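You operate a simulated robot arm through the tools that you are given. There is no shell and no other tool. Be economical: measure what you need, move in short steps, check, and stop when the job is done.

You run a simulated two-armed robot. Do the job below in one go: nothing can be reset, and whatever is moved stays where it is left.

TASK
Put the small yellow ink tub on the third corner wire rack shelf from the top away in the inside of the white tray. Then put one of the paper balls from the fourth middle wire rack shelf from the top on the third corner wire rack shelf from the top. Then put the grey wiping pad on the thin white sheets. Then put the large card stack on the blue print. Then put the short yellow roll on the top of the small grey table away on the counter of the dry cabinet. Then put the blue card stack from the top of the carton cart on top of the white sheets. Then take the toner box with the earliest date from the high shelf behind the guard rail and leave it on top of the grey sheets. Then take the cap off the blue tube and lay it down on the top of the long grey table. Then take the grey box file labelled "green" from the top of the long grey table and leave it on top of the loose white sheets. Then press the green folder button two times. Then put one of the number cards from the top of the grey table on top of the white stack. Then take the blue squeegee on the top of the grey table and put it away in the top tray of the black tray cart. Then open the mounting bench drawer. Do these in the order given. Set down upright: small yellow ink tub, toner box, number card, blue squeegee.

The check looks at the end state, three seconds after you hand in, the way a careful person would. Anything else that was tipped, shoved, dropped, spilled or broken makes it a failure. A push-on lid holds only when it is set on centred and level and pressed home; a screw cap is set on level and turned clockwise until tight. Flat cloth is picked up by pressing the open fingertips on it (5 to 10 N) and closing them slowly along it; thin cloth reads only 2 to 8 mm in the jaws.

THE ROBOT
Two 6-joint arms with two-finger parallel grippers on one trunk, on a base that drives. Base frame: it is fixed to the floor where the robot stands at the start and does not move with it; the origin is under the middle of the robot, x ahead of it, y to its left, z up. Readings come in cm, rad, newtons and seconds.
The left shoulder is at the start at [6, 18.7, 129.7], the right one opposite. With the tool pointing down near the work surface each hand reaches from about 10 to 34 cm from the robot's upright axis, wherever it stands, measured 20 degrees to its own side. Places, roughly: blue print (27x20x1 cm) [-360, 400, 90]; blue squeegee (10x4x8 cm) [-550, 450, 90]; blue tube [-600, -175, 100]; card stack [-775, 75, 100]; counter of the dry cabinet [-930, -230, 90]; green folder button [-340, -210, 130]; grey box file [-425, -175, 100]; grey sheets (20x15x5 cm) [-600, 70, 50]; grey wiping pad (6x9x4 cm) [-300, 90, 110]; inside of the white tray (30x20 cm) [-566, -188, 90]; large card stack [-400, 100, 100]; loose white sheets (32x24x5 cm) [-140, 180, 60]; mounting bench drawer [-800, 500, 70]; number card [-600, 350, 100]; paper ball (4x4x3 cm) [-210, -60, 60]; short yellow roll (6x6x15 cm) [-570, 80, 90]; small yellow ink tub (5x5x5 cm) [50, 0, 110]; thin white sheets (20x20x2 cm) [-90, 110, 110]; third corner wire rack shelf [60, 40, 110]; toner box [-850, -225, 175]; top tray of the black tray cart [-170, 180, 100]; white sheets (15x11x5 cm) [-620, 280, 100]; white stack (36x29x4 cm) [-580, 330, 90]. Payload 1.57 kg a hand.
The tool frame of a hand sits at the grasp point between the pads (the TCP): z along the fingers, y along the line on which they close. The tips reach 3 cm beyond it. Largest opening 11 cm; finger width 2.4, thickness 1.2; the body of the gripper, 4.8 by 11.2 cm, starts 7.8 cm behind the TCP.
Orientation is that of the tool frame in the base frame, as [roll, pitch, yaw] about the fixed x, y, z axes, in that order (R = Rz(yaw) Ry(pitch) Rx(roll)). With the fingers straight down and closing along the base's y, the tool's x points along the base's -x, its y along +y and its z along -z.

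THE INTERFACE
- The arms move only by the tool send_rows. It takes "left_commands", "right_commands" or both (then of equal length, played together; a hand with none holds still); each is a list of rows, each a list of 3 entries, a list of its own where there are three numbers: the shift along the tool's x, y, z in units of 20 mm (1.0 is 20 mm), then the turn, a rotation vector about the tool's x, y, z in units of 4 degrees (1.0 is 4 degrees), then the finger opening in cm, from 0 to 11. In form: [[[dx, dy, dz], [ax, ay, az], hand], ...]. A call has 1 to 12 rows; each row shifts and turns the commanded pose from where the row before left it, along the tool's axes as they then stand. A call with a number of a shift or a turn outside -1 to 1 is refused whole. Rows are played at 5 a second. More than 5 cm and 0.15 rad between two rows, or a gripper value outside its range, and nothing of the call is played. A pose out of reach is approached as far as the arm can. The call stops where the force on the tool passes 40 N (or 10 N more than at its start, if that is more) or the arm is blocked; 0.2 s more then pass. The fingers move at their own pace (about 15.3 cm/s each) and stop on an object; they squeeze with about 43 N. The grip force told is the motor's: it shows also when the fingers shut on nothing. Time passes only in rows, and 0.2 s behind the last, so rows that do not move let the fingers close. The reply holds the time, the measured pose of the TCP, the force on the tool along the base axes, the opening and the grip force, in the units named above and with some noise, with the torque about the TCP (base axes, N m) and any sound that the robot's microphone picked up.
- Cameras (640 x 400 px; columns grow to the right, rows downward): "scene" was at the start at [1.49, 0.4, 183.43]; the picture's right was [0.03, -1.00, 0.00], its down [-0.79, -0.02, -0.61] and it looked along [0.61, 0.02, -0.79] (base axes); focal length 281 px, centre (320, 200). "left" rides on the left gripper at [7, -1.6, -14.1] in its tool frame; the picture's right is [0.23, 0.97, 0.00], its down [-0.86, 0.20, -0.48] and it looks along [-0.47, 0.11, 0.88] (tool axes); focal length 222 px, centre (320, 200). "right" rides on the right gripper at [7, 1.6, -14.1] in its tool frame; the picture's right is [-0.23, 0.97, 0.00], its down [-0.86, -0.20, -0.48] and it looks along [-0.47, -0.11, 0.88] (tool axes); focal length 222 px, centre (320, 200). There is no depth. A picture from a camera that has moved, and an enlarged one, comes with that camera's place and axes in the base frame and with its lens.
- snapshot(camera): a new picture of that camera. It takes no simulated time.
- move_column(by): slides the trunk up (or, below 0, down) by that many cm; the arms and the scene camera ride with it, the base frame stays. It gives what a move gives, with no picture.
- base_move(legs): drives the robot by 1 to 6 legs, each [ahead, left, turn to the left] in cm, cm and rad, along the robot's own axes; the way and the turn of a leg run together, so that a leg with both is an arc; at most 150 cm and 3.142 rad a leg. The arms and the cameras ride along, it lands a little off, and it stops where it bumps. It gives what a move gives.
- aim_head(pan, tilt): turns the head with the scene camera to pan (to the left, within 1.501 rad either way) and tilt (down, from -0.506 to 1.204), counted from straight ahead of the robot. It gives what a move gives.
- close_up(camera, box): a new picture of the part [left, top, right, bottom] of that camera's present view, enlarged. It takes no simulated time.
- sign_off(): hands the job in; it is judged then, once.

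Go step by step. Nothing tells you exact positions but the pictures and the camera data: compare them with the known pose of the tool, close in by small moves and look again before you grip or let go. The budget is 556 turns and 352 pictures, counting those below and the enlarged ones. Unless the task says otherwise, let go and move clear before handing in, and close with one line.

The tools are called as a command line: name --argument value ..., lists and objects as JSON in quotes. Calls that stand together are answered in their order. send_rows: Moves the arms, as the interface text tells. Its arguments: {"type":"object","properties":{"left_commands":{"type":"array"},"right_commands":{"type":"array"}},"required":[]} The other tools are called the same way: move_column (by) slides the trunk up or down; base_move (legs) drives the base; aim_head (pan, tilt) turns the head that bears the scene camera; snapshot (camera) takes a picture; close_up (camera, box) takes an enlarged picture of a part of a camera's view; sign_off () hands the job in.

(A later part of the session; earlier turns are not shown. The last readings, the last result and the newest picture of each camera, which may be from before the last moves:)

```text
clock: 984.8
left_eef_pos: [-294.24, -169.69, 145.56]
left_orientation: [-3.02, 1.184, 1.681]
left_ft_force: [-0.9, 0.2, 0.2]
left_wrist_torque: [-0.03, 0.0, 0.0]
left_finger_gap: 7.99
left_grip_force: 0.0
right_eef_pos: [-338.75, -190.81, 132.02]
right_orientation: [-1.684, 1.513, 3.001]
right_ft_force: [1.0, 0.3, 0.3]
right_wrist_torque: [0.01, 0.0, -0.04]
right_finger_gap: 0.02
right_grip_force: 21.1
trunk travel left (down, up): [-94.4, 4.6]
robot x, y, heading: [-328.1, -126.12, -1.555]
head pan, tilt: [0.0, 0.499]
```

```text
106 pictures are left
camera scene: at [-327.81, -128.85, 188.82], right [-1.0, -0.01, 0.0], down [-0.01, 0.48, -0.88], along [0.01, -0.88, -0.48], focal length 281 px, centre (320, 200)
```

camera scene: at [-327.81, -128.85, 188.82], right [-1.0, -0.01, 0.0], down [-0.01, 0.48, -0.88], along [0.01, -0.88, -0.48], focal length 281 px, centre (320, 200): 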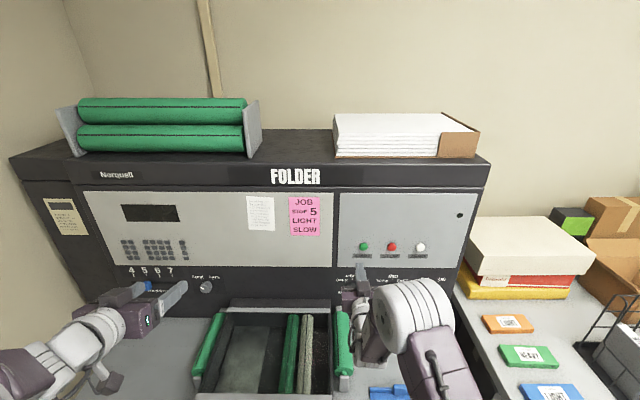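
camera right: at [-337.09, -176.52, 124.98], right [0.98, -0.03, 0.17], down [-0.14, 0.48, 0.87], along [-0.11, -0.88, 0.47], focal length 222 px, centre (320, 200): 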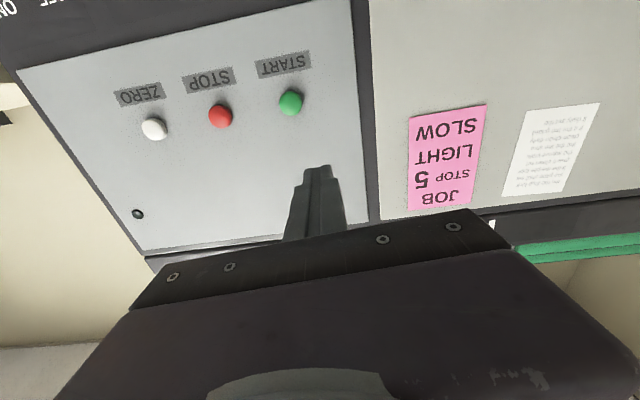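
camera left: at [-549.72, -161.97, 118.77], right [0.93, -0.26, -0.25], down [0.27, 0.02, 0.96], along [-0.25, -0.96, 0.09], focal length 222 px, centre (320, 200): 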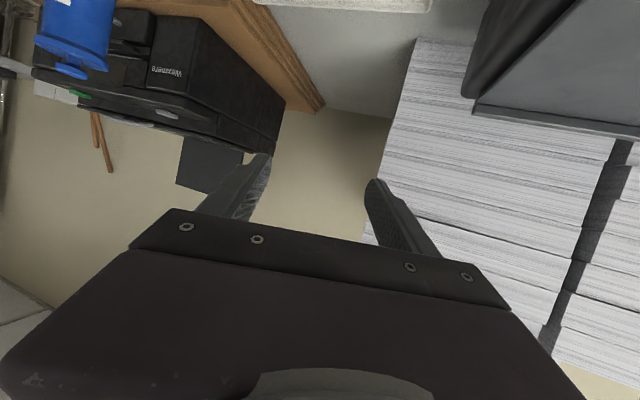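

The green one is START. Align the fingertip and approach to within 3 cm.

send_rows --right_commands '[[[0.9, -0.6, 0.5], [0, 0, 0], 0], [[0.9, -0.6, 0.8], [0, 0, 0], 0], [[0.8, -0.5, 0.8], [0, 0, 0], 0], [[0, 0, 1], [0, 0, 0], 0], [[0, 0, 1], [0, 0, 0], 0], [[0, 0, 1], [0, 0, 0], 0], [[0, 0, 1], [0, 0, 0], 0]]'

snapshot --camera "right"

close_up --camera "scene" --box '[320, 200, 460, 310]'

```text
clock: 986.4
left_eef_pos: [-294.42, -170.16, 145.68]
left_orientation: [-3.023, 1.179, 1.679]
left_ft_force: [-0.7, 0.3, 0.0]
left_wrist_torque: [-0.01, -0.02, -0.04]
left_finger_gap: 7.97
left_grip_force: 0.1
right_eef_pos: [-338.7, -202.33, 126.66]
right_orientation: [-1.757, 1.514, 2.919]
right_ft_force: [0.3, 0.3, -0.8]
right_wrist_torque: [-0.02, -0.01, 0.04]
right_finger_gap: 0.02
right_grip_force: 21.5
right hand out of reach, approached as far as the arm can: row 1, 2, 3, 4
trunk travel left (down, up): [-94.4, 4.6]
robot x, y, heading: [-327.66, -126.43, -1.564]
head pan, tilt: [0.0, 0.499]
```

```text
105 pictures are left
camera right: at [-336.96, -188.0, 119.71], right [0.98, -0.04, 0.17], down [-0.13, 0.47, 0.87], along [-0.11, -0.88, 0.46], focal length 222 px, centre (320, 200)
```

right: 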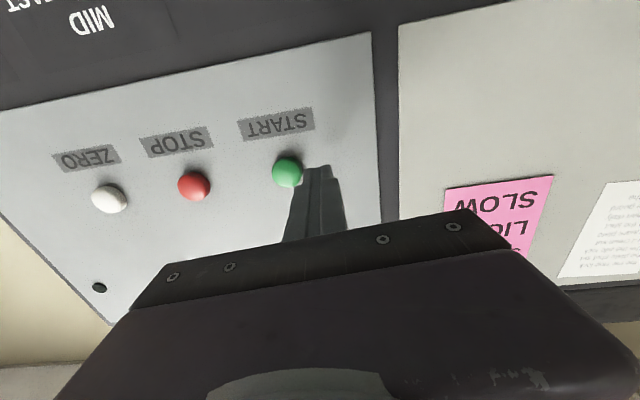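

```text
3.64 times, centred on (390, 255) of scene
camera zoom: at [-327.96, -129.41, 188.81], right [-1.0, -0.01, 0.0], down [-0.01, 0.48, -0.88], along [0.01, -0.88, -0.48], focal length 1023 px, centre (66, 0)
```

zoom: 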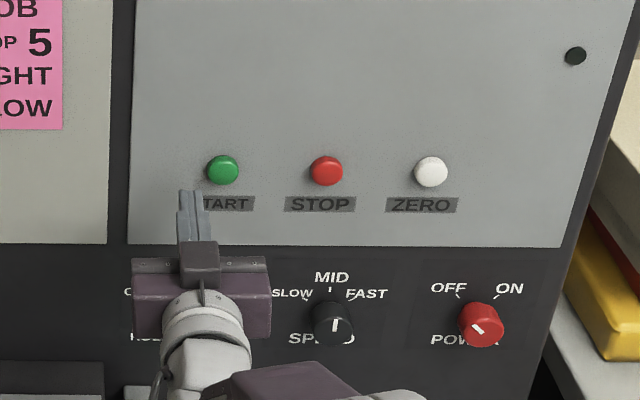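

base_move --legs '[[0, -3.9, 0]]'

send_rows --right_commands '[[[-0.4, 0, 0.3], [0, 0, 0], 0], [[0, 0, 0.3], [0, 0, 0], 0]]'

snapshot --camera "right"

close_up --camera "scene" --box '[300, 200, 440, 310]'

```text
clock: 987.2
left_eef_pos: [-296.98, -170.06, 145.22]
left_orientation: [-3.001, 1.178, 1.699]
left_ft_force: [1.4, -0.5, 0.4]
left_wrist_torque: [-0.01, 0.02, -0.12]
left_finger_gap: 8.0
left_grip_force: 0.0
right_eef_pos: [-341.45, -202.13, 126.89]
right_orientation: [-1.71, 1.504, 2.968]
right_ft_force: [0.5, 0.1, 0.1]
right_wrist_torque: [0.02, 0.01, -0.07]
right_finger_gap: 0.01
right_grip_force: 21.6
trunk travel left (down, up): [-94.4, 4.6]
robot x, y, heading: [-331.69, -126.36, -1.554]
head pan, tilt: [0.0, 0.499]
```

```text
clock: 987.9
left_eef_pos: [-297.81, -169.98, 145.46]
left_orientation: [-3.016, 1.179, 1.687]
left_ft_force: [0.4, 0.2, -0.2]
left_wrist_torque: [0.0, 0.03, -0.06]
left_finger_gap: 8.03
left_grip_force: 0.0
right_eef_pos: [-342.21, -203.4, 127.58]
right_orientation: [-1.738, 1.511, 2.942]
right_ft_force: [0.0, 0.4, 0.4]
right_wrist_torque: [0.02, 0.0, -0.05]
right_finger_gap: 0.01
right_grip_force: 21.1
trunk travel left (down, up): [-94.4, 4.6]
robot x, y, heading: [-331.41, -126.34, -1.562]
head pan, tilt: [0.0, 0.499]
```

```text
103 pictures are left
camera right: at [-340.38, -189.16, 120.58], right [0.98, -0.03, 0.17], down [-0.13, 0.47, 0.87], along [-0.11, -0.88, 0.46], focal length 222 px, centre (320, 200)
```

right: 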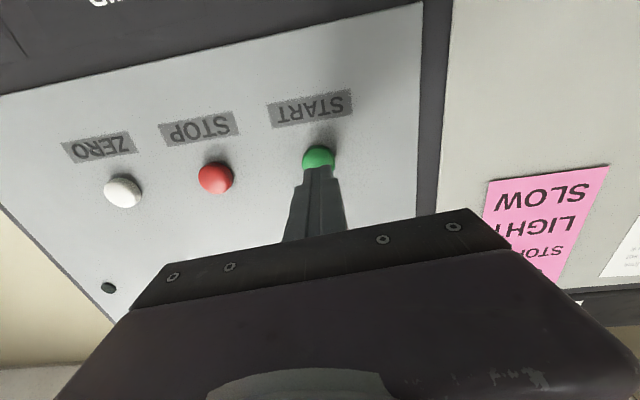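

```text
3.64 times, centred on (370, 255) of scene
camera zoom: at [-331.3, -129.35, 188.81], right [-1.0, -0.01, 0.0], down [-0.01, 0.48, -0.88], along [0.01, -0.88, -0.48], focal length 1023 px, centre (138, 0)
```

zoom: 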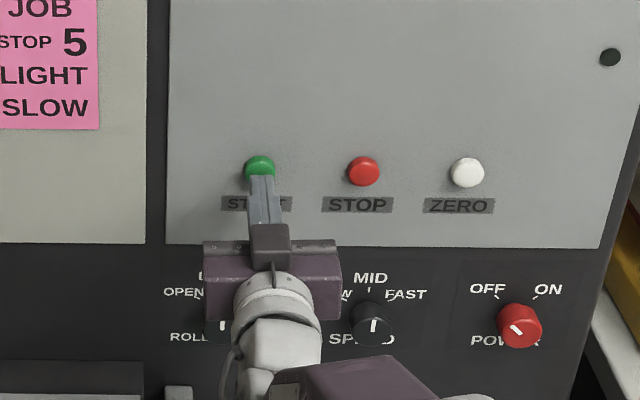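

Aligned. Push forward to press.

send_rows --right_commands '[[[0, 0, 0.5], [0, 0, 0], 0], [[0, 0, 0.5], [0, 0, 0], 0], [[0, 0, 0.4], [0, 0, 0], 0]]'

```text
clock: 988.6
left_eef_pos: [-298.26, -169.52, 145.77]
left_orientation: [-3.024, 1.187, 1.678]
left_ft_force: [-0.1, 0.2, -0.7]
left_wrist_torque: [0.0, 0.01, 0.0]
left_finger_gap: 8.02
left_grip_force: 0.1
right_eef_pos: [-342.67, -205.64, 127.54]
right_orientation: [-1.772, 1.512, 2.907]
right_ft_force: [-1.1, 16.4, -5.0]
right_wrist_torque: [0.22, 0.04, 0.01]
right_finger_gap: 0.0
right_grip_force: 21.8
trunk travel left (down, up): [-94.4, 4.6]
robot x, y, heading: [-331.57, -126.84, -1.56]
head pan, tilt: [0.0, 0.499]
heard: click
```

Click one. Retract and press again.

send_rows --right_commands '[[[0, 0, -0.8], [0, 0, 0], 0], [[0, 0, -0.6], [0, 0, 0], 0], [[0, 0, 0], [0, 0, 0], 0], [[0, 0, 0], [0, 0, 0], 0]]'

close_up --camera "scene" --box '[300, 200, 440, 310]'

send_rows --right_commands '[[[0, 0, 0.5], [0, 0, 0], 0], [[0, 0, 0.5], [0, 0, 0], 0], [[0, 0, 0.4], [0, 0, 0], 0]]'

```text
clock: 989.6
left_eef_pos: [-298.09, -170.06, 145.52]
left_orientation: [-3.021, 1.18, 1.68]
left_ft_force: [0.6, 0.3, -0.2]
left_wrist_torque: [0.0, 0.0, 0.0]
left_finger_gap: 8.02
left_grip_force: 0.2
right_eef_pos: [-342.44, -203.52, 127.49]
right_orientation: [-1.753, 1.513, 2.927]
right_ft_force: [-0.3, 0.1, 0.2]
right_wrist_torque: [-0.01, 0.01, 0.0]
right_finger_gap: 0.03
right_grip_force: 21.1
trunk travel left (down, up): [-94.4, 4.6]
robot x, y, heading: [-331.53, -126.42, -1.559]
head pan, tilt: [0.0, 0.499]
```

```text
3.64 times, centred on (370, 255) of scene
camera zoom: at [-331.74, -129.49, 188.81], right [-1.0, -0.01, 0.0], down [-0.01, 0.48, -0.88], along [0.01, -0.88, -0.48], focal length 1023 px, centre (138, 0)
```

zoom: 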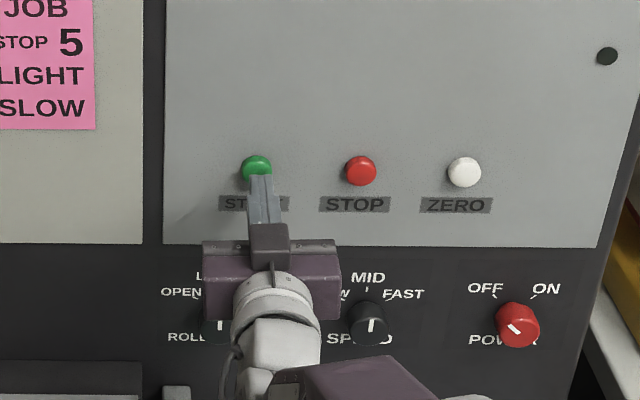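

```text
clock: 990.5
left_eef_pos: [-298.21, -169.45, 145.75]
left_orientation: [-3.022, 1.184, 1.68]
left_ft_force: [1.1, 0.1, 1.0]
left_wrist_torque: [-0.03, 0.04, 0.0]
left_finger_gap: 8.01
left_grip_force: 0.1
right_eef_pos: [-342.5, -205.58, 127.5]
right_orientation: [-1.753, 1.511, 2.927]
right_ft_force: [1.9, 15.5, -3.7]
right_wrist_torque: [0.22, -0.02, 0.07]
right_finger_gap: 0.01
right_grip_force: 21.4
trunk travel left (down, up): [-94.4, 4.6]
robot x, y, heading: [-332.33, -126.33, -1.56]
head pan, tilt: [0.0, 0.499]
heard: click
```

Click two: done. Retract, restore the hand tilt, and drive to the number-card table's west side.

send_rows --right_commands '[[[0, 0, -1], [0, 0, 0], 0], [[0, 0, -1], [0, 0, 0], 0], [[0, 0, -1], [0, 0, 0], 0]]'

base_move --legs '[[-75, 0, 0], [-71, 0, 0], [0, 0, -1.58], [86, 0, 0], [84, 0, 0]]'

send_rows --right_commands '[[[0, 0, 0], [0, 1, 0], 3], [[0, 0, 0], [0, 1, 0], 6], [[0, 0, 0], [0, 1, 0], 6], [[0, 0, 0], [0, 1, 0], 6], [[0, 0, 0], [0, 1, 0], 6], [[0, 0, 0], [0, 1, 0], 6], [[0, 0, 0], [0, 1, 0], 6], [[0, 0, 0], [0, 1, 0], 6], [[0, 0, 0], [0, 1, 0], 6], [[0, 0, 0], [0, 1, 0], 6], [[0, 0, 0], [0, 1, 0], 6]]'

base_move --legs '[[0, -65, 0], [0, -70, 0], [95, 0, 0], [97, 0, 0], [0, -95, 0], [0, -97, 0]]'

```text
clock: 991.2
left_eef_pos: [-298.14, -170.0, 145.58]
left_orientation: [-3.02, 1.183, 1.679]
left_ft_force: [0.2, -0.5, -0.3]
left_wrist_torque: [-0.01, 0.01, 0.0]
left_finger_gap: 8.01
left_grip_force: 0.1
right_eef_pos: [-342.25, -200.02, 127.68]
right_orientation: [-1.719, 1.515, 2.959]
right_ft_force: [-0.3, -0.5, -1.1]
right_wrist_torque: [-0.01, 0.01, 0.01]
right_finger_gap: 0.0
right_grip_force: 21.4
trunk travel left (down, up): [-94.4, 4.6]
robot x, y, heading: [-331.59, -125.97, -1.557]
head pan, tilt: [0.0, 0.499]
```

```text
clock: 1010.8
left_eef_pos: [-546.77, -16.13, 145.55]
left_orientation: [-3.024, 1.181, 0.11]
left_ft_force: [-0.5, -0.4, -0.5]
left_wrist_torque: [0.01, -0.02, 0.03]
left_finger_gap: 8.0
left_grip_force: 0.0
right_eef_pos: [-576.95, 27.88, 127.6]
right_orientation: [-1.721, 1.513, 1.387]
right_ft_force: [0.8, 0.3, 0.3]
right_wrist_torque: [0.01, 0.03, 0.0]
right_finger_gap: 0.01
right_grip_force: 21.2
trunk travel left (down, up): [-94.4, 4.6]
robot x, y, heading: [-502.96, 17.09, -3.127]
head pan, tilt: [0.0, 0.499]
```

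```text
clock: 1013.2
left_eef_pos: [-546.86, -16.09, 145.64]
left_orientation: [-3.024, 1.18, 0.108]
left_ft_force: [-0.2, -0.3, -0.2]
left_wrist_torque: [-0.01, 0.01, 0.02]
left_finger_gap: 8.02
left_grip_force: 0.0
right_eef_pos: [-577.15, 29.13, 127.59]
right_orientation: [-3.001, 0.931, 0.04]
right_ft_force: [0.3, 1.2, -0.4]
right_wrist_torque: [-0.02, -0.02, 0.02]
right_finger_gap: 6.02
right_grip_force: 0.0
right hand out of reach, approached as far as the arm can: row 9, 11
trunk travel left (down, up): [-94.4, 4.6]
robot x, y, heading: [-503.04, 17.57, -3.13]
head pan, tilt: [0.0, 0.499]
```

```text
clock: 1038.8
left_eef_pos: [-743.03, 309.93, 145.46]
left_orientation: [-3.02, 1.181, 0.109]
left_ft_force: [-0.2, 0.1, -0.8]
left_wrist_torque: [0.03, -0.02, -0.03]
left_finger_gap: 7.97
left_grip_force: 0.1
right_eef_pos: [-773.11, 355.37, 127.46]
right_orientation: [-2.998, 0.934, 0.04]
right_ft_force: [-0.3, 0.4, 0.8]
right_wrist_torque: [0.03, 0.0, 0.0]
right_finger_gap: 6.01
right_grip_force: 0.0
trunk travel left (down, up): [-94.4, 4.6]
robot x, y, heading: [-699.26, 343.51, -3.132]
head pan, tilt: [0.0, 0.499]
```

base_move --legs '[[0, 0, 3.132]]'

aim_head --pan 0.0 --tilt 0.7

snapshot --camera "scene"

snapshot --camera "right"

```text
clock: 1046.5
left_eef_pos: [-655.43, 377.04, 145.58]
left_orientation: [-3.023, 1.18, -3.038]
left_ft_force: [0.1, -0.1, -0.2]
left_wrist_torque: [0.01, 0.0, 0.01]
left_finger_gap: 8.0
left_grip_force: 0.0
right_eef_pos: [-625.35, 331.52, 127.46]
right_orientation: [-2.997, 0.933, -3.108]
right_ft_force: [-0.3, 0.3, 0.4]
right_wrist_torque: [0.01, 0.05, 0.0]
right_finger_gap: 6.01
right_grip_force: 0.1
trunk travel left (down, up): [-94.4, 4.6]
robot x, y, heading: [-699.25, 343.44, 0.006]
head pan, tilt: [0.0, 0.499]
```

```text
clock: 1047.2
left_eef_pos: [-655.41, 376.95, 145.54]
left_orientation: [-3.023, 1.179, -3.037]
left_ft_force: [0.1, 0.5, -0.3]
left_wrist_torque: [0.01, 0.02, 0.0]
left_finger_gap: 7.98
left_grip_force: 0.0
right_eef_pos: [-625.54, 331.54, 127.53]
right_orientation: [-2.997, 0.931, -3.107]
right_ft_force: [0.1, 0.0, -0.2]
right_wrist_torque: [0.0, 0.0, 0.0]
right_finger_gap: 5.98
right_grip_force: 0.1
trunk travel left (down, up): [-94.4, 4.6]
robot x, y, heading: [-699.42, 343.54, 0.005]
head pan, tilt: [0.0, 0.7]
```

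```text
100 pictures are left
camera scene: at [-696.72, 343.84, 187.05], right [0.01, -1.0, 0.0], down [-0.64, 0.0, -0.77], along [0.77, 0.0, -0.64], focal length 281 px, centre (320, 200)
```

scene: 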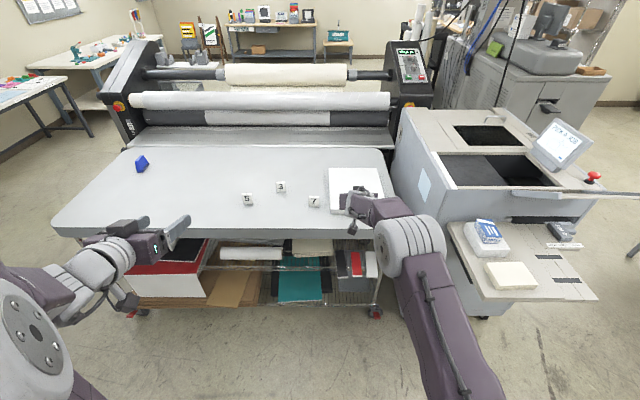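

```text
99 pictures are left
camera right: at [-640.66, 334.77, 130.12], right [0.21, 0.97, 0.1], down [0.11, -0.13, 0.99], along [0.97, -0.2, -0.14], focal length 222 px, centre (320, 200)
```

right: 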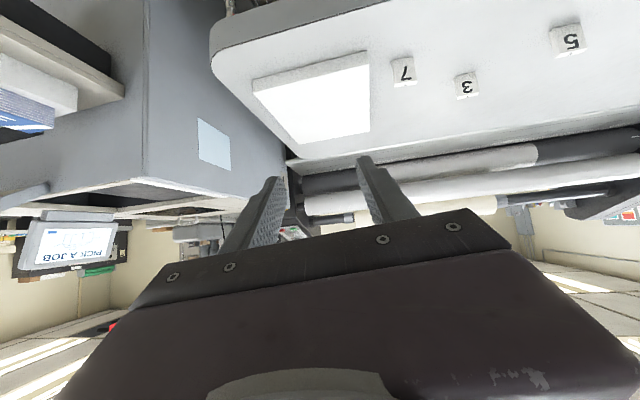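

close_up --camera "scene" --box '[230, 150, 400, 250]'

close_up --camera "right" --box '[230, 0, 630, 160]'

```text
3.76 times, centred on (315, 200) of scene
camera zoom: at [-696.72, 343.84, 187.05], right [0.01, -1.0, 0.0], down [-0.64, 0.0, -0.77], along [0.77, 0.0, -0.64], focal length 1060 px, centre (339, 200)
```

zoom: 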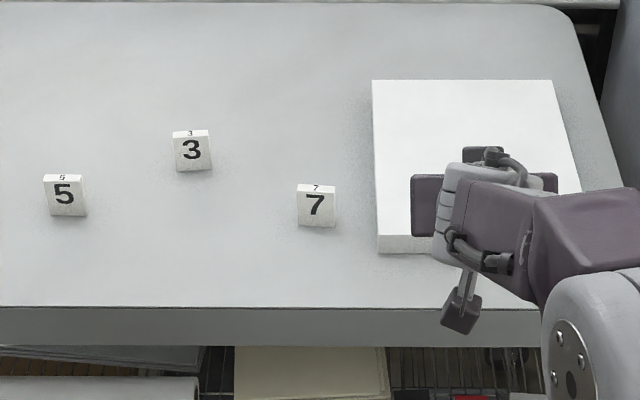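

```text
1.60 times, centred on (430, 80) of right
camera zoom: at [-640.66, 334.77, 130.12], right [0.21, 0.97, 0.1], down [0.11, -0.13, 0.99], along [0.97, -0.2, -0.14], focal length 355 px, centre (144, 392)
```

zoom: 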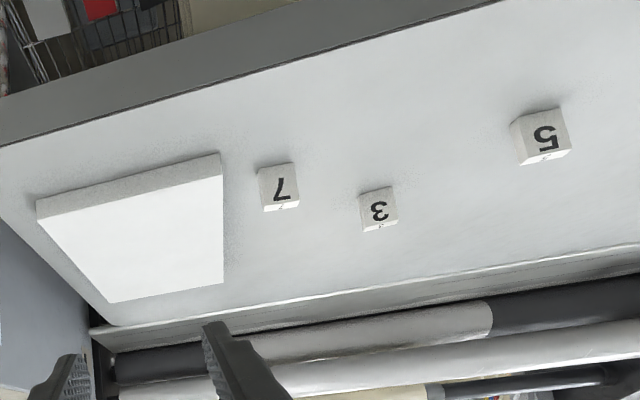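

Card "7" is nearest, around [-578..-590,348]. I strafe left 16 cm, lower 18 cm and look again.

base_move --legs '[[0, 16.5, 0]]'

move_column --by -16

snapshot --camera "right"

snapshot --camera "scene"

```text
clock: 1048.7
left_eef_pos: [-655.49, 393.14, 145.64]
left_orientation: [-3.031, 1.181, -3.047]
left_ft_force: [-0.4, -0.3, 0.5]
left_wrist_torque: [0.03, 0.0, 0.03]
left_finger_gap: 8.0
left_grip_force: 0.0
right_eef_pos: [-625.53, 347.61, 127.52]
right_orientation: [-3.003, 0.931, -3.112]
right_ft_force: [1.4, -0.1, 0.6]
right_wrist_torque: [0.04, 0.03, -0.01]
right_finger_gap: 6.0
right_grip_force: 0.0
trunk travel left (down, up): [-94.4, 4.6]
robot x, y, heading: [-699.25, 360.11, 0.009]
head pan, tilt: [0.0, 0.7]
```

```text
clock: 1050.5
left_eef_pos: [-655.58, 393.51, 129.56]
left_orientation: [-3.024, 1.181, -3.038]
left_ft_force: [0.1, 0.2, -0.8]
left_wrist_torque: [0.03, -0.02, 0.01]
left_finger_gap: 7.99
left_grip_force: 0.0
right_eef_pos: [-625.46, 348.03, 111.58]
right_orientation: [-3.0, 0.933, -3.107]
right_ft_force: [0.1, 0.3, -0.6]
right_wrist_torque: [-0.02, -0.02, -0.04]
right_finger_gap: 5.98
right_grip_force: 0.0
trunk travel left (down, up): [-78.4, 20.6]
robot x, y, heading: [-699.52, 360.18, 0.009]
head pan, tilt: [0.0, 0.7]
```

```text
96 pictures are left
camera right: at [-640.76, 351.18, 114.12], right [0.21, 0.97, 0.1], down [0.11, -0.13, 0.99], along [0.97, -0.2, -0.14], focal length 222 px, centre (320, 200)
```

right: 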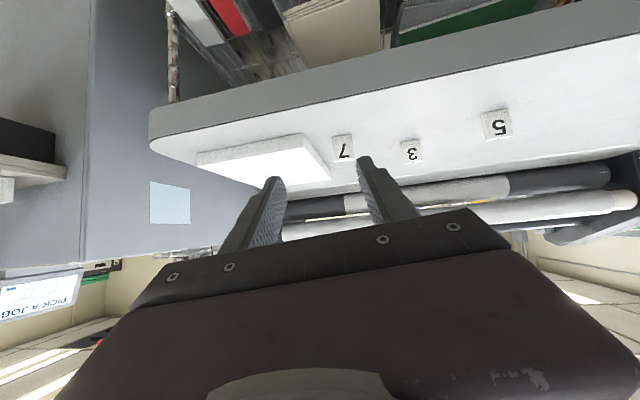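

```text
95 pictures are left
camera scene: at [-696.82, 360.25, 171.05], right [0.01, -1.0, 0.0], down [-0.64, 0.0, -0.76], along [0.76, 0.0, -0.64], focal length 281 px, centre (320, 200)
```

scene: 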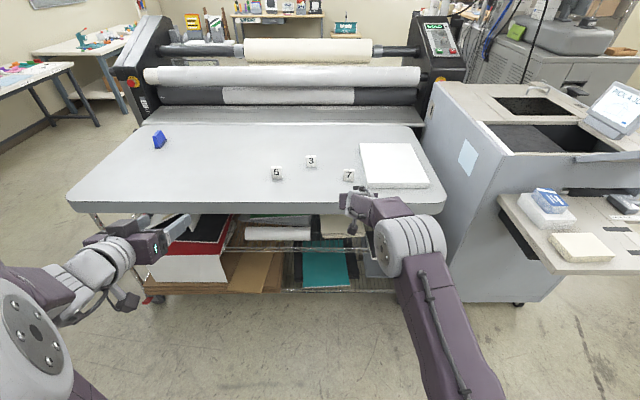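

Card 7 centre ≈[-587.7,347.7,94]. Drive 26 cm ahead and lower 8 cm.

base_move --legs '[[24, 0, 0]]'

move_column --by -7

snapshot --camera "right"

```text
clock: 1052.3
left_eef_pos: [-631.51, 393.68, 129.61]
left_orientation: [-3.024, 1.182, -3.037]
left_ft_force: [0.4, 0.2, 1.0]
left_wrist_torque: [-0.01, -0.01, 0.0]
left_finger_gap: 7.98
left_grip_force: 0.1
right_eef_pos: [-601.36, 348.31, 111.69]
right_orientation: [-2.998, 0.93, -3.108]
right_ft_force: [-0.9, 0.4, -0.5]
right_wrist_torque: [0.0, 0.0, 0.04]
right_finger_gap: 5.98
right_grip_force: 0.1
trunk travel left (down, up): [-78.4, 20.6]
robot x, y, heading: [-675.49, 360.25, 0.007]
head pan, tilt: [0.0, 0.7]
```

```text
clock: 1053.3
left_eef_pos: [-631.37, 393.66, 122.58]
left_orientation: [-3.024, 1.181, -3.038]
left_ft_force: [0.0, -0.4, 0.3]
left_wrist_torque: [-0.01, 0.0, -0.01]
left_finger_gap: 8.01
left_grip_force: 0.0
right_eef_pos: [-601.26, 348.24, 104.59]
right_orientation: [-2.999, 0.931, -3.107]
right_ft_force: [-0.1, 1.0, -0.2]
right_wrist_torque: [0.02, 0.01, 0.0]
right_finger_gap: 6.04
right_grip_force: 0.0
trunk travel left (down, up): [-71.4, 27.6]
robot x, y, heading: [-674.81, 360.55, 0.004]
head pan, tilt: [0.0, 0.7]
```

```text
94 pictures are left
camera right: at [-616.61, 351.42, 107.16], right [0.21, 0.97, 0.1], down [0.11, -0.13, 0.99], along [0.97, -0.2, -0.13], focal length 222 px, centre (320, 200)
```

right: 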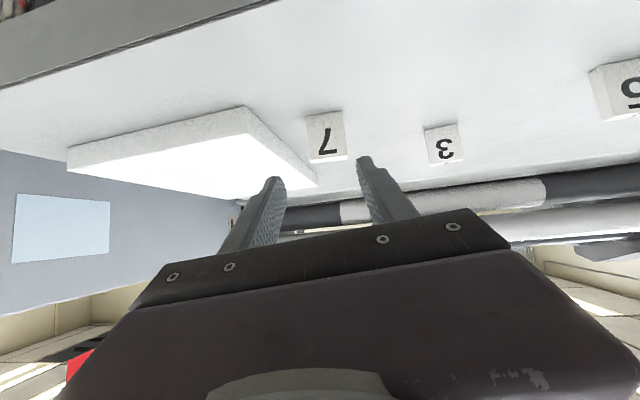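

send_rows --right_commands '[[[0, -0.1, 1], [0, 0, 0], 8], [[0, -0.1, 1], [0, 0, 0], 8], [[0, 0, 1], [0, 0, 0], 8], [[-0.1, 0, 1], [0, 0, 0], 8], [[-0.1, 0, 1], [0, 0, 0], 8]]'

snapshot --camera "right"

```text
clock: 1054.5
left_eef_pos: [-631.35, 393.68, 122.57]
left_orientation: [-3.022, 1.18, -3.039]
left_ft_force: [-0.7, 0.1, 1.3]
left_wrist_torque: [-0.01, -0.01, 0.02]
left_finger_gap: 8.04
left_grip_force: 0.1
right_eef_pos: [-596.45, 347.62, 99.88]
right_orientation: [-2.999, 0.931, -3.104]
right_ft_force: [-0.8, 0.4, 0.2]
right_wrist_torque: [-0.02, 0.03, -0.01]
right_finger_gap: 7.98
right_grip_force: 0.1
right hand out of reach, approached as far as the arm can: row 4, 5
trunk travel left (down, up): [-71.4, 27.6]
robot x, y, heading: [-675.06, 360.11, 0.006]
head pan, tilt: [0.0, 0.7]
```

```text
93 pictures are left
camera right: at [-611.72, 350.79, 102.45], right [0.21, 0.97, 0.1], down [0.11, -0.13, 0.99], along [0.97, -0.2, -0.14], focal length 222 px, centre (320, 200)
```

right: 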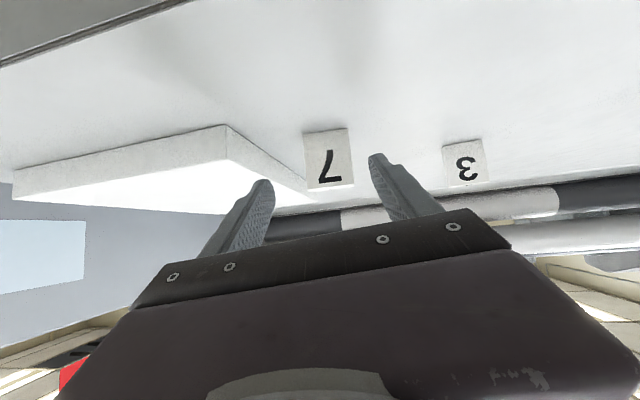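

base_move --legs '[[5, 0, 0]]'

move_column --by -3.5

snapshot --camera "right"

```text
clock: 1055.5
left_eef_pos: [-626.84, 393.77, 122.75]
left_orientation: [-3.019, 1.183, -3.036]
left_ft_force: [-0.9, 1.6, 0.2]
left_wrist_torque: [0.01, 0.01, 0.02]
left_finger_gap: 8.01
left_grip_force: 0.2
right_eef_pos: [-591.85, 347.66, 100.28]
right_orientation: [-2.998, 0.937, -3.107]
right_ft_force: [0.0, -0.2, 0.0]
right_wrist_torque: [0.03, 0.01, -0.02]
right_finger_gap: 8.0
right_grip_force: 0.0
trunk travel left (down, up): [-71.4, 27.6]
robot x, y, heading: [-669.93, 360.25, 0.007]
head pan, tilt: [0.0, 0.7]
```

```text
clock: 1056.3
left_eef_pos: [-626.32, 393.69, 119.02]
left_orientation: [-3.024, 1.182, -3.04]
left_ft_force: [0.7, 0.1, -0.7]
left_wrist_torque: [-0.01, -0.02, 0.01]
left_finger_gap: 8.01
left_grip_force: 0.1
right_eef_pos: [-591.39, 347.59, 96.38]
right_orientation: [-2.998, 0.929, -3.107]
right_ft_force: [0.5, 1.1, 0.6]
right_wrist_torque: [-0.02, 0.0, -0.01]
right_finger_gap: 7.99
right_grip_force: 0.1
trunk travel left (down, up): [-67.9, 31.1]
robot x, y, heading: [-670.29, 360.58, 0.008]
head pan, tilt: [0.0, 0.7]
```

```text
92 pictures are left
camera right: at [-606.7, 350.86, 98.94], right [0.21, 0.97, 0.1], down [0.11, -0.13, 0.99], along [0.97, -0.2, -0.14], focal length 222 px, centre (320, 200)
```

right: 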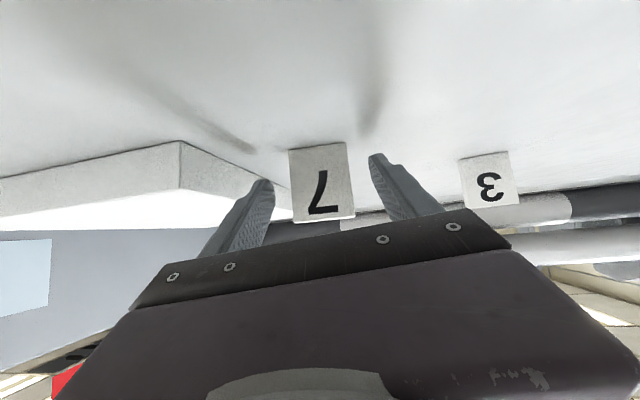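

base_move --legs '[[3.6, 0, 0]]'

move_column --by -0.8

send_rows --right_commands '[[[0, 0, 0], [0, 0, 0], 6.5], [[0, 0, 0], [0, 0, 0], 5], [[0, 0, 0], [0, 0, 0], 4], [[0, 0, 0], [0, 0, 0], 4]]'

snapshot --camera "right"

```text
clock: 1057.1
left_eef_pos: [-623.3, 393.82, 119.33]
left_orientation: [-3.023, 1.185, -3.037]
left_ft_force: [0.3, -0.1, 0.4]
left_wrist_torque: [-0.01, 0.0, -0.05]
left_finger_gap: 8.01
left_grip_force: 0.1
right_eef_pos: [-588.23, 347.63, 96.76]
right_orientation: [-2.999, 0.936, -3.107]
right_ft_force: [0.8, -0.8, -1.1]
right_wrist_torque: [0.02, -0.04, 0.03]
right_finger_gap: 8.02
right_grip_force: 0.0
trunk travel left (down, up): [-67.9, 31.1]
robot x, y, heading: [-666.94, 360.09, 0.007]
head pan, tilt: [0.0, 0.7]
```

```text
clock: 1057.7
left_eef_pos: [-623.07, 393.79, 118.24]
left_orientation: [-3.023, 1.182, -3.039]
left_ft_force: [-0.2, -0.3, -0.6]
left_wrist_torque: [-0.03, 0.01, -0.03]
left_finger_gap: 7.99
left_grip_force: 0.0
right_eef_pos: [-587.97, 347.59, 95.66]
right_orientation: [-2.997, 0.932, -3.106]
right_ft_force: [0.3, -0.7, 0.3]
right_wrist_torque: [0.0, 0.0, 0.02]
right_finger_gap: 7.98
right_grip_force: 0.1
trunk travel left (down, up): [-67.1, 31.9]
robot x, y, heading: [-667.03, 360.0, 0.007]
head pan, tilt: [0.0, 0.7]
```

```text
clock: 1058.7
left_eef_pos: [-622.97, 393.79, 118.31]
left_orientation: [-3.023, 1.181, -3.036]
left_ft_force: [-0.7, 0.6, 0.4]
left_wrist_torque: [0.01, 0.0, -0.02]
left_finger_gap: 7.99
left_grip_force: 0.0
right_eef_pos: [-588.04, 347.68, 95.69]
right_orientation: [-2.999, 0.934, -3.106]
right_ft_force: [0.5, 0.5, 3.7]
right_wrist_torque: [0.06, 0.02, -0.04]
right_finger_gap: 4.91
right_grip_force: 43.1
trunk travel left (down, up): [-67.1, 31.9]
robot x, y, heading: [-666.87, 360.44, 0.007]
head pan, tilt: [0.0, 0.7]
```

```text
91 pictures are left
camera right: at [-603.29, 350.9, 98.26], right [0.21, 0.97, 0.1], down [0.11, -0.13, 0.99], along [0.97, -0.2, -0.13], focal length 222 px, centre (320, 200)
```

right: 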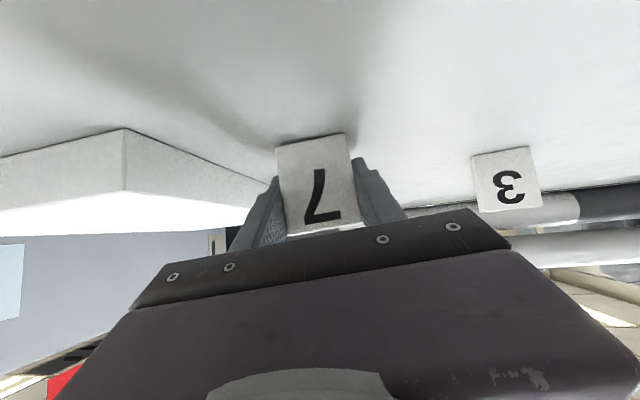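

Gripped at 4.9 cm. Lift 8, strafe right over the white stack.

move_column --by 9

base_move --legs '[[5, 0, 0], [0, -21, 0]]'

snapshot --camera "right"

snapshot --camera "scene"

```text
clock: 1059.9
left_eef_pos: [-622.92, 393.75, 127.27]
left_orientation: [-3.023, 1.18, -3.037]
left_ft_force: [-0.2, -0.3, 0.8]
left_wrist_torque: [0.02, -0.01, -0.01]
left_finger_gap: 7.99
left_grip_force: 0.0
right_eef_pos: [-588.02, 347.67, 104.72]
right_orientation: [-2.998, 0.932, -3.106]
right_ft_force: [-0.1, -0.9, -1.2]
right_wrist_torque: [0.02, 0.0, 0.02]
right_finger_gap: 4.91
right_grip_force: 43.2
trunk travel left (down, up): [-76.1, 22.9]
robot x, y, heading: [-666.94, 360.44, 0.005]
head pan, tilt: [0.0, 0.7]
```

```text
clock: 1062.1
left_eef_pos: [-617.75, 372.97, 127.3]
left_orientation: [-3.02, 1.179, -3.032]
left_ft_force: [0.1, -0.3, 0.2]
left_wrist_torque: [0.0, -0.03, 0.0]
left_finger_gap: 8.0
left_grip_force: 0.1
right_eef_pos: [-582.66, 326.91, 104.7]
right_orientation: [-2.996, 0.931, -3.103]
right_ft_force: [-0.4, 0.7, 0.4]
right_wrist_torque: [-0.06, 0.02, -0.03]
right_finger_gap: 4.91
right_grip_force: 43.0
trunk travel left (down, up): [-76.1, 22.9]
robot x, y, heading: [-661.46, 339.28, 0.008]
head pan, tilt: [0.0, 0.7]
```

```text
90 pictures are left
camera right: at [-598.08, 330.14, 107.22], right [0.21, 0.97, 0.1], down [0.11, -0.12, 0.99], along [0.97, -0.2, -0.13], focal length 222 px, centre (320, 200)
```

right: 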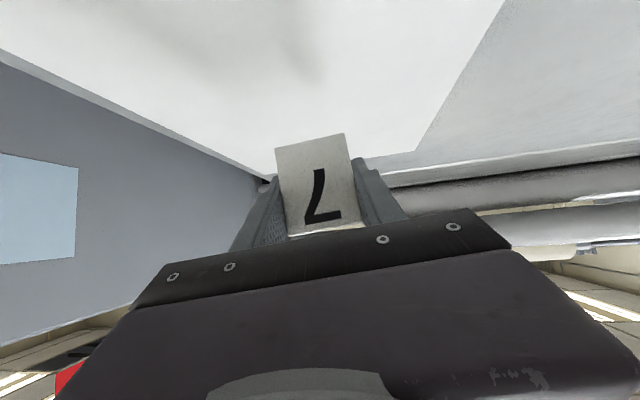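

```text
89 pictures are left
camera scene: at [-659.03, 339.74, 168.74], right [0.01, -1.0, 0.0], down [-0.64, -0.01, -0.76], along [0.76, 0.01, -0.64], focal length 281 px, centre (320, 200)
```

scene: 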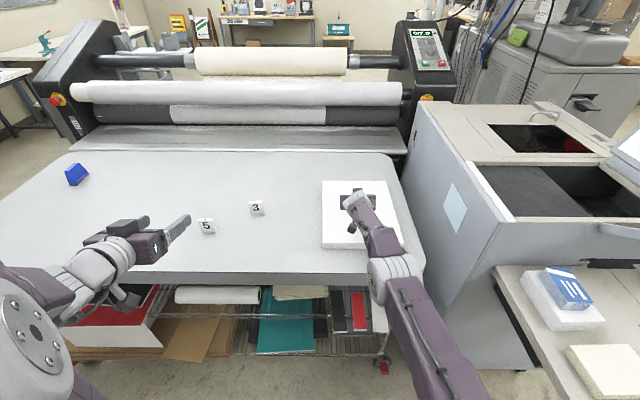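

move_column --by -4

move_column --by -0.8

move_column --by -0.8

snapshot --camera "right"

```text
clock: 1062.9
left_eef_pos: [-617.75, 372.88, 123.36]
left_orientation: [-3.024, 1.181, -3.037]
left_ft_force: [-0.2, 0.8, -0.4]
left_wrist_torque: [0.02, 0.01, 0.01]
left_finger_gap: 7.99
left_grip_force: 0.1
right_eef_pos: [-582.77, 326.88, 100.66]
right_orientation: [-3.0, 0.932, -3.105]
right_ft_force: [0.1, -0.6, -0.3]
right_wrist_torque: [-0.02, -0.01, 0.03]
right_finger_gap: 4.92
right_grip_force: 42.5
trunk travel left (down, up): [-72.1, 26.9]
robot x, y, heading: [-661.4, 339.55, 0.011]
head pan, tilt: [0.0, 0.7]
```

```text
clock: 1063.5
left_eef_pos: [-617.75, 372.94, 122.54]
left_orientation: [-3.023, 1.182, -3.036]
left_ft_force: [0.3, -0.3, 0.0]
left_wrist_torque: [0.03, 0.04, 0.02]
left_finger_gap: 7.98
left_grip_force: 0.1
right_eef_pos: [-582.72, 326.83, 99.87]
right_orientation: [-2.998, 0.932, -3.103]
right_ft_force: [-0.1, -0.1, -0.3]
right_wrist_torque: [0.03, 0.01, 0.0]
right_finger_gap: 4.91
right_grip_force: 42.7
trunk travel left (down, up): [-71.3, 27.7]
robot x, y, heading: [-661.43, 339.33, 0.01]
head pan, tilt: [0.0, 0.7]
```

```text
clock: 1064.1
left_eef_pos: [-617.95, 372.88, 121.66]
left_orientation: [-3.022, 1.183, -3.035]
left_ft_force: [0.5, 0.9, -0.6]
left_wrist_torque: [0.05, -0.02, 0.01]
left_finger_gap: 8.0
left_grip_force: 0.0
right_eef_pos: [-582.82, 326.86, 99.29]
right_orientation: [-2.999, 0.936, -3.106]
right_ft_force: [1.1, -0.3, 5.6]
right_wrist_torque: [0.13, 0.0, -0.04]
right_finger_gap: 4.88
right_grip_force: 42.8
trunk travel left (down, up): [-70.5, 28.5]
robot x, y, heading: [-661.65, 339.51, 0.008]
head pan, tilt: [0.0, 0.7]
```

```text
88 pictures are left
camera right: at [-598.09, 330.03, 101.75], right [0.21, 0.97, 0.1], down [0.11, -0.13, 0.99], along [0.97, -0.2, -0.13], focal length 222 px, centre (320, 200)
```

right: 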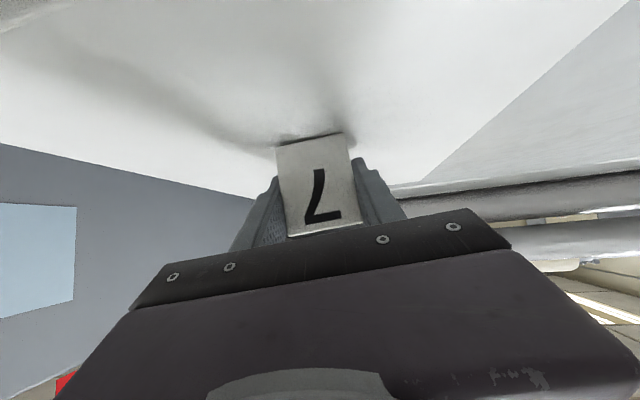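

Contact. Open slowly and raise.

send_rows --right_commands '[[[0, 0, 0], [0, 0, 0], 5.1], [[0, 0, 0], [0, 0, 0], 5.5], [[0, 0, 0], [0, 0, 0], 6.5], [[0, 0, 0], [0, 0, 0], 7.5]]'

move_column --by 3

snapshot --camera "right"

```text
clock: 1065.1
left_eef_pos: [-617.94, 372.91, 121.69]
left_orientation: [-3.023, 1.181, -3.039]
left_ft_force: [1.0, 0.4, 0.4]
left_wrist_torque: [-0.01, -0.02, 0.02]
left_finger_gap: 7.98
left_grip_force: 0.0
right_eef_pos: [-582.76, 326.9, 99.0]
right_orientation: [-2.999, 0.933, -3.105]
right_ft_force: [-1.2, 0.4, 0.7]
right_wrist_torque: [0.03, 0.02, -0.01]
right_finger_gap: 7.51
right_grip_force: 0.0
trunk travel left (down, up): [-70.5, 28.5]
robot x, y, heading: [-661.71, 339.33, 0.005]
head pan, tilt: [0.0, 0.7]
```

```text
clock: 1065.8
left_eef_pos: [-617.7, 372.84, 124.6]
left_orientation: [-3.024, 1.178, -3.035]
left_ft_force: [-0.7, -0.4, 1.2]
left_wrist_torque: [0.0, 0.01, 0.02]
left_finger_gap: 8.0
left_grip_force: 0.1
right_eef_pos: [-582.78, 326.89, 101.97]
right_orientation: [-2.999, 0.931, -3.105]
right_ft_force: [0.8, 0.3, -0.4]
right_wrist_torque: [0.0, -0.01, 0.01]
right_finger_gap: 7.51
right_grip_force: 0.1
trunk travel left (down, up): [-73.5, 25.5]
robot x, y, heading: [-661.73, 339.02, 0.008]
head pan, tilt: [0.0, 0.7]
```

```text
87 pictures are left
camera right: at [-598.06, 330.03, 104.6], right [0.21, 0.97, 0.1], down [0.11, -0.13, 0.99], along [0.97, -0.2, -0.13], focal length 222 px, centre (320, 200)
```

right: 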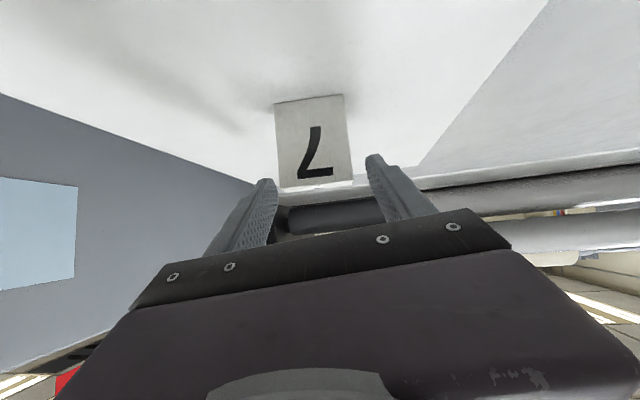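

Card 7 stands on the white stack. Next the blue squeegee near the table's north-east corner: I go round to the north side.

move_column --by 16

base_move --legs '[[-5, 0, 0], [0, 95, 0], [0, 95, 0], [85, 0, 0], [0, 0, -1.578]]'

aim_head --pan 0.0 --tilt 0.8

snapshot --camera "scene"

snapshot --camera "right"

```text
clock: 1067.7
left_eef_pos: [-617.76, 372.9, 140.7]
left_orientation: [-3.025, 1.182, -3.038]
left_ft_force: [0.4, -0.2, 0.0]
left_wrist_torque: [0.02, 0.01, 0.0]
left_finger_gap: 8.01
left_grip_force: 0.0
right_eef_pos: [-582.77, 326.85, 118.13]
right_orientation: [-2.999, 0.932, -3.104]
right_ft_force: [0.3, -0.2, 0.6]
right_wrist_torque: [-0.02, -0.01, -0.02]
right_finger_gap: 7.51
right_grip_force: 0.0
trunk travel left (down, up): [-89.5, 9.5]
robot x, y, heading: [-661.16, 339.4, 0.01]
head pan, tilt: [0.0, 0.7]
```

```text
clock: 1085.7
left_eef_pos: [-551.72, 486.25, 140.63]
left_orientation: [-3.024, 1.182, 1.663]
left_ft_force: [0.4, -0.1, 0.2]
left_wrist_torque: [0.01, 0.0, 0.0]
left_finger_gap: 8.02
left_grip_force: 0.1
right_eef_pos: [-598.29, 451.89, 118.07]
right_orientation: [-3.0, 0.932, 1.596]
right_ft_force: [-0.5, -0.7, 0.2]
right_wrist_torque: [-0.01, 0.0, 0.0]
right_finger_gap: 7.48
right_grip_force: 0.0
trunk travel left (down, up): [-89.5, 9.5]
robot x, y, heading: [-584.38, 530.41, -1.574]
head pan, tilt: [0.0, 0.7]
```

```text
clock: 1086.3
left_eef_pos: [-551.94, 486.25, 140.82]
left_orientation: [-3.024, 1.182, 1.662]
left_ft_force: [-0.3, -0.3, -0.1]
left_wrist_torque: [-0.01, 0.03, 0.02]
left_finger_gap: 7.98
left_grip_force: 0.1
right_eef_pos: [-598.2, 451.91, 118.05]
right_orientation: [-2.999, 0.933, 1.596]
right_ft_force: [0.7, -0.5, 0.2]
right_wrist_torque: [-0.01, 0.0, -0.03]
right_finger_gap: 7.48
right_grip_force: 0.1
trunk travel left (down, up): [-89.5, 9.5]
robot x, y, heading: [-584.62, 530.21, -1.578]
head pan, tilt: [0.0, 0.799]
```

```text
86 pictures are left
camera scene: at [-584.73, 528.53, 181.32], right [-1.0, 0.01, 0.0], down [0.0, 0.72, -0.7], along [0.0, -0.7, -0.72], focal length 281 px, centre (320, 200)
```

scene: 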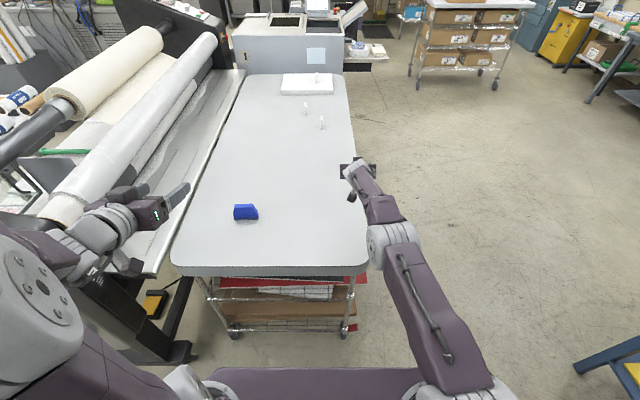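

```text
85 pictures are left
camera right: at [-594.99, 467.24, 120.61], right [0.97, -0.22, 0.1], down [-0.13, -0.11, 0.99], along [-0.21, -0.97, -0.13], focal length 222 px, centre (320, 200)
```

right: 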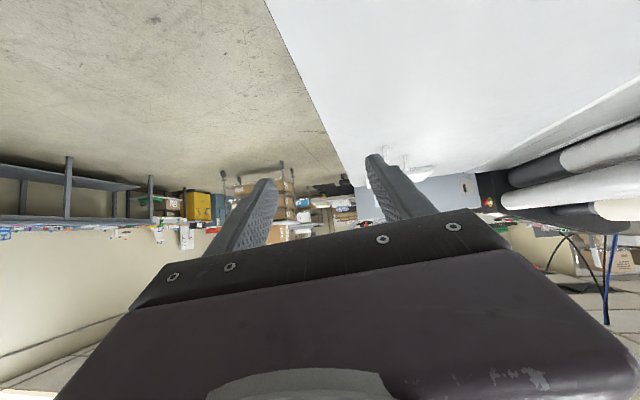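

close_up --camera "scene" --box '[200, 180, 290, 240]'

snapshot --camera "left"

```text
6.67 times, centred on (245, 210) of scene
camera zoom: at [-584.73, 528.53, 181.32], right [-1.0, 0.01, 0.0], down [0.0, 0.72, -0.7], along [0.0, -0.7, -0.72], focal length 1876 px, centre (820, 133)
```

zoom: 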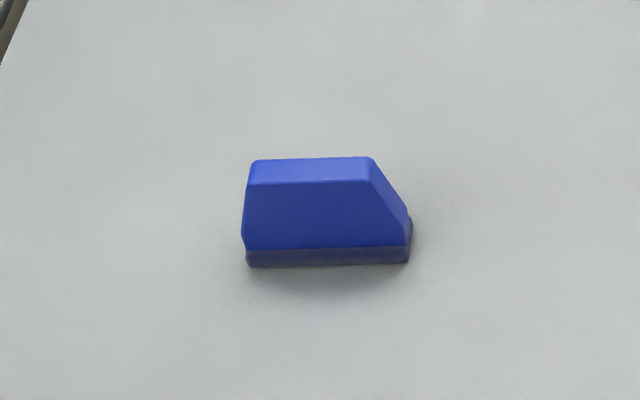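

```text
83 pictures are left
camera left: at [-553.12, 501.9, 139.62], right [0.96, 0.07, -0.25], down [0.25, 0.12, 0.96], along [0.1, -0.99, 0.09], focal length 222 px, centre (320, 200)
```

left: 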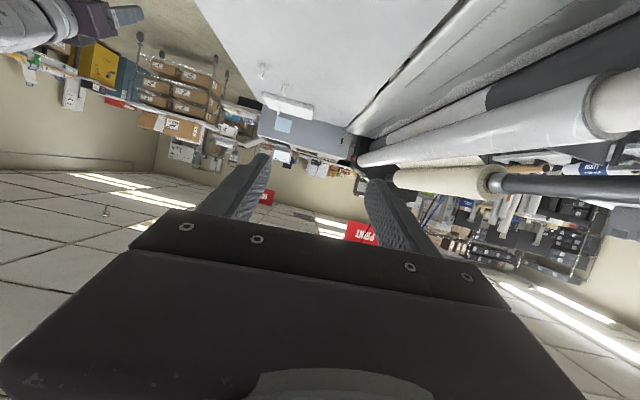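

The squeegee stands upright, about 10 cm long in x, centre [-554.2,451,~96]; I must grip its ends low. Straighten and tilt the left hand, and open fully.

send_rows --left_commands '[[[0, 0, 0], [-0.48, 1, 0.5], 11], [[0, 0, 0], [0, 1, 0], 11], [[0, 0, 0], [0, 1, 0], 11], [[0, 0, 0], [0, 0.75, 0], 11], [[0, 0, 0], [0, 0, 0], 11]]'

```text
clock: 1087.5
left_eef_pos: [-551.78, 486.17, 140.6]
left_orientation: [3.139, 0.921, 1.567]
left_ft_force: [-0.4, 0.2, 0.1]
left_wrist_torque: [0.02, -0.01, -0.04]
left_finger_gap: 11.03
left_grip_force: 0.0
right_eef_pos: [-598.29, 451.81, 118.15]
right_orientation: [-2.999, 0.934, 1.595]
right_ft_force: [-1.0, 0.4, -0.4]
right_wrist_torque: [0.01, 0.02, 0.01]
right_finger_gap: 7.49
right_grip_force: 0.0
trunk travel left (down, up): [-89.5, 9.5]
robot x, y, heading: [-584.77, 530.46, -1.578]
head pan, tilt: [0.0, 0.799]
```

Now raise and retract the right hand, then lower the trunk.

send_rows --right_commands '[[[-0.5, 0, -1], [0, 0, 0], 7], [[-0.5, 0, -1], [0, 0, 0], 7], [[-0.5, 0, -1], [0, 0, 0], 7], [[-0.5, 0, -1], [0, 0, 0], 7], [[-0.5, 0, -1], [0, 0, 0], 7], [[-0.5, 0, -1], [0, 0, 0], 7], [[-0.5, 0, -1], [0, 0, 0], 7], [[-0.5, 0, -1], [0, 0, 0], 7], [[-0.5, 0, -1], [0, 0, 0], 7], [[-0.5, 0, -1], [0, 0, 0], 7]]' --left_commands '[[[0, -0.2, 0], [0, 0, 0], 11], [[0, -0.2, 0], [0, 0, 0], 11], [[0, -0.2, 0], [0, 0, 0], 11], [[0, -0.2, 0], [0, 0, 0], 11], [[0, -0.2, 0], [0, 0, 0], 11], [[0, -0.2, 0], [0, 0, 0], 11], [[0, 0, 0], [0, 0, 0], 11], [[0, 0, 0], [0, 0, 0], 11], [[0, 0, 0], [0, 0, 0], 11], [[0, 0, 0], [0, 0, 0], 11]]'

move_column --by -25

snapshot --camera "left"

```text
clock: 1089.7
left_eef_pos: [-554.2, 486.16, 140.73]
left_orientation: [-3.141, 0.922, 1.569]
left_ft_force: [0.7, -0.7, 0.4]
left_wrist_torque: [-0.01, -0.01, -0.02]
left_finger_gap: 10.98
left_grip_force: 0.0
right_eef_pos: [-595.68, 462.05, 138.04]
right_orientation: [-2.999, 0.933, 1.594]
right_ft_force: [0.5, -0.4, 0.4]
right_wrist_torque: [0.0, -0.01, -0.02]
right_finger_gap: 7.02
right_grip_force: 0.0
trunk travel left (down, up): [-89.5, 9.5]
robot x, y, heading: [-584.75, 530.39, -1.572]
head pan, tilt: [0.0, 0.799]
```

```text
clock: 1092.3
left_eef_pos: [-554.14, 486.24, 115.74]
left_orientation: [-3.141, 0.921, 1.571]
left_ft_force: [0.5, 0.0, -0.8]
left_wrist_torque: [-0.04, -0.01, 0.0]
left_finger_gap: 10.98
left_grip_force: 0.0
right_eef_pos: [-595.82, 461.91, 112.95]
right_orientation: [-3.0, 0.932, 1.594]
right_ft_force: [-0.7, -0.5, 0.1]
right_wrist_torque: [0.01, -0.02, -0.04]
right_finger_gap: 7.01
right_grip_force: 0.1
trunk travel left (down, up): [-64.5, 34.5]
robot x, y, heading: [-584.89, 530.52, -1.576]
head pan, tilt: [0.0, 0.799]
```

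```text
82 pictures are left
camera left: at [-555.7, 501.63, 118.66], right [0.97, 0.14, -0.18], down [0.2, -0.14, 0.97], along [0.11, -0.98, -0.16], focal length 222 px, centre (320, 200)
```

left: 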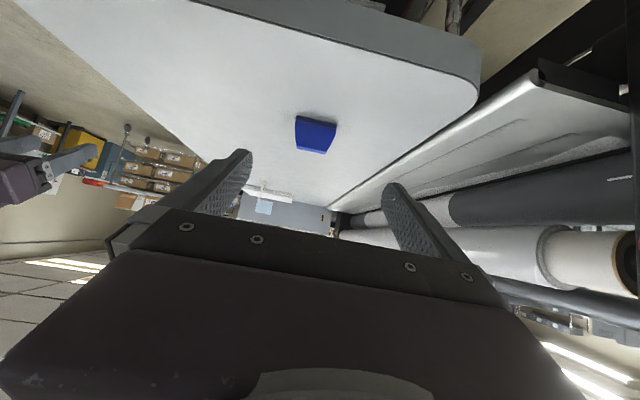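

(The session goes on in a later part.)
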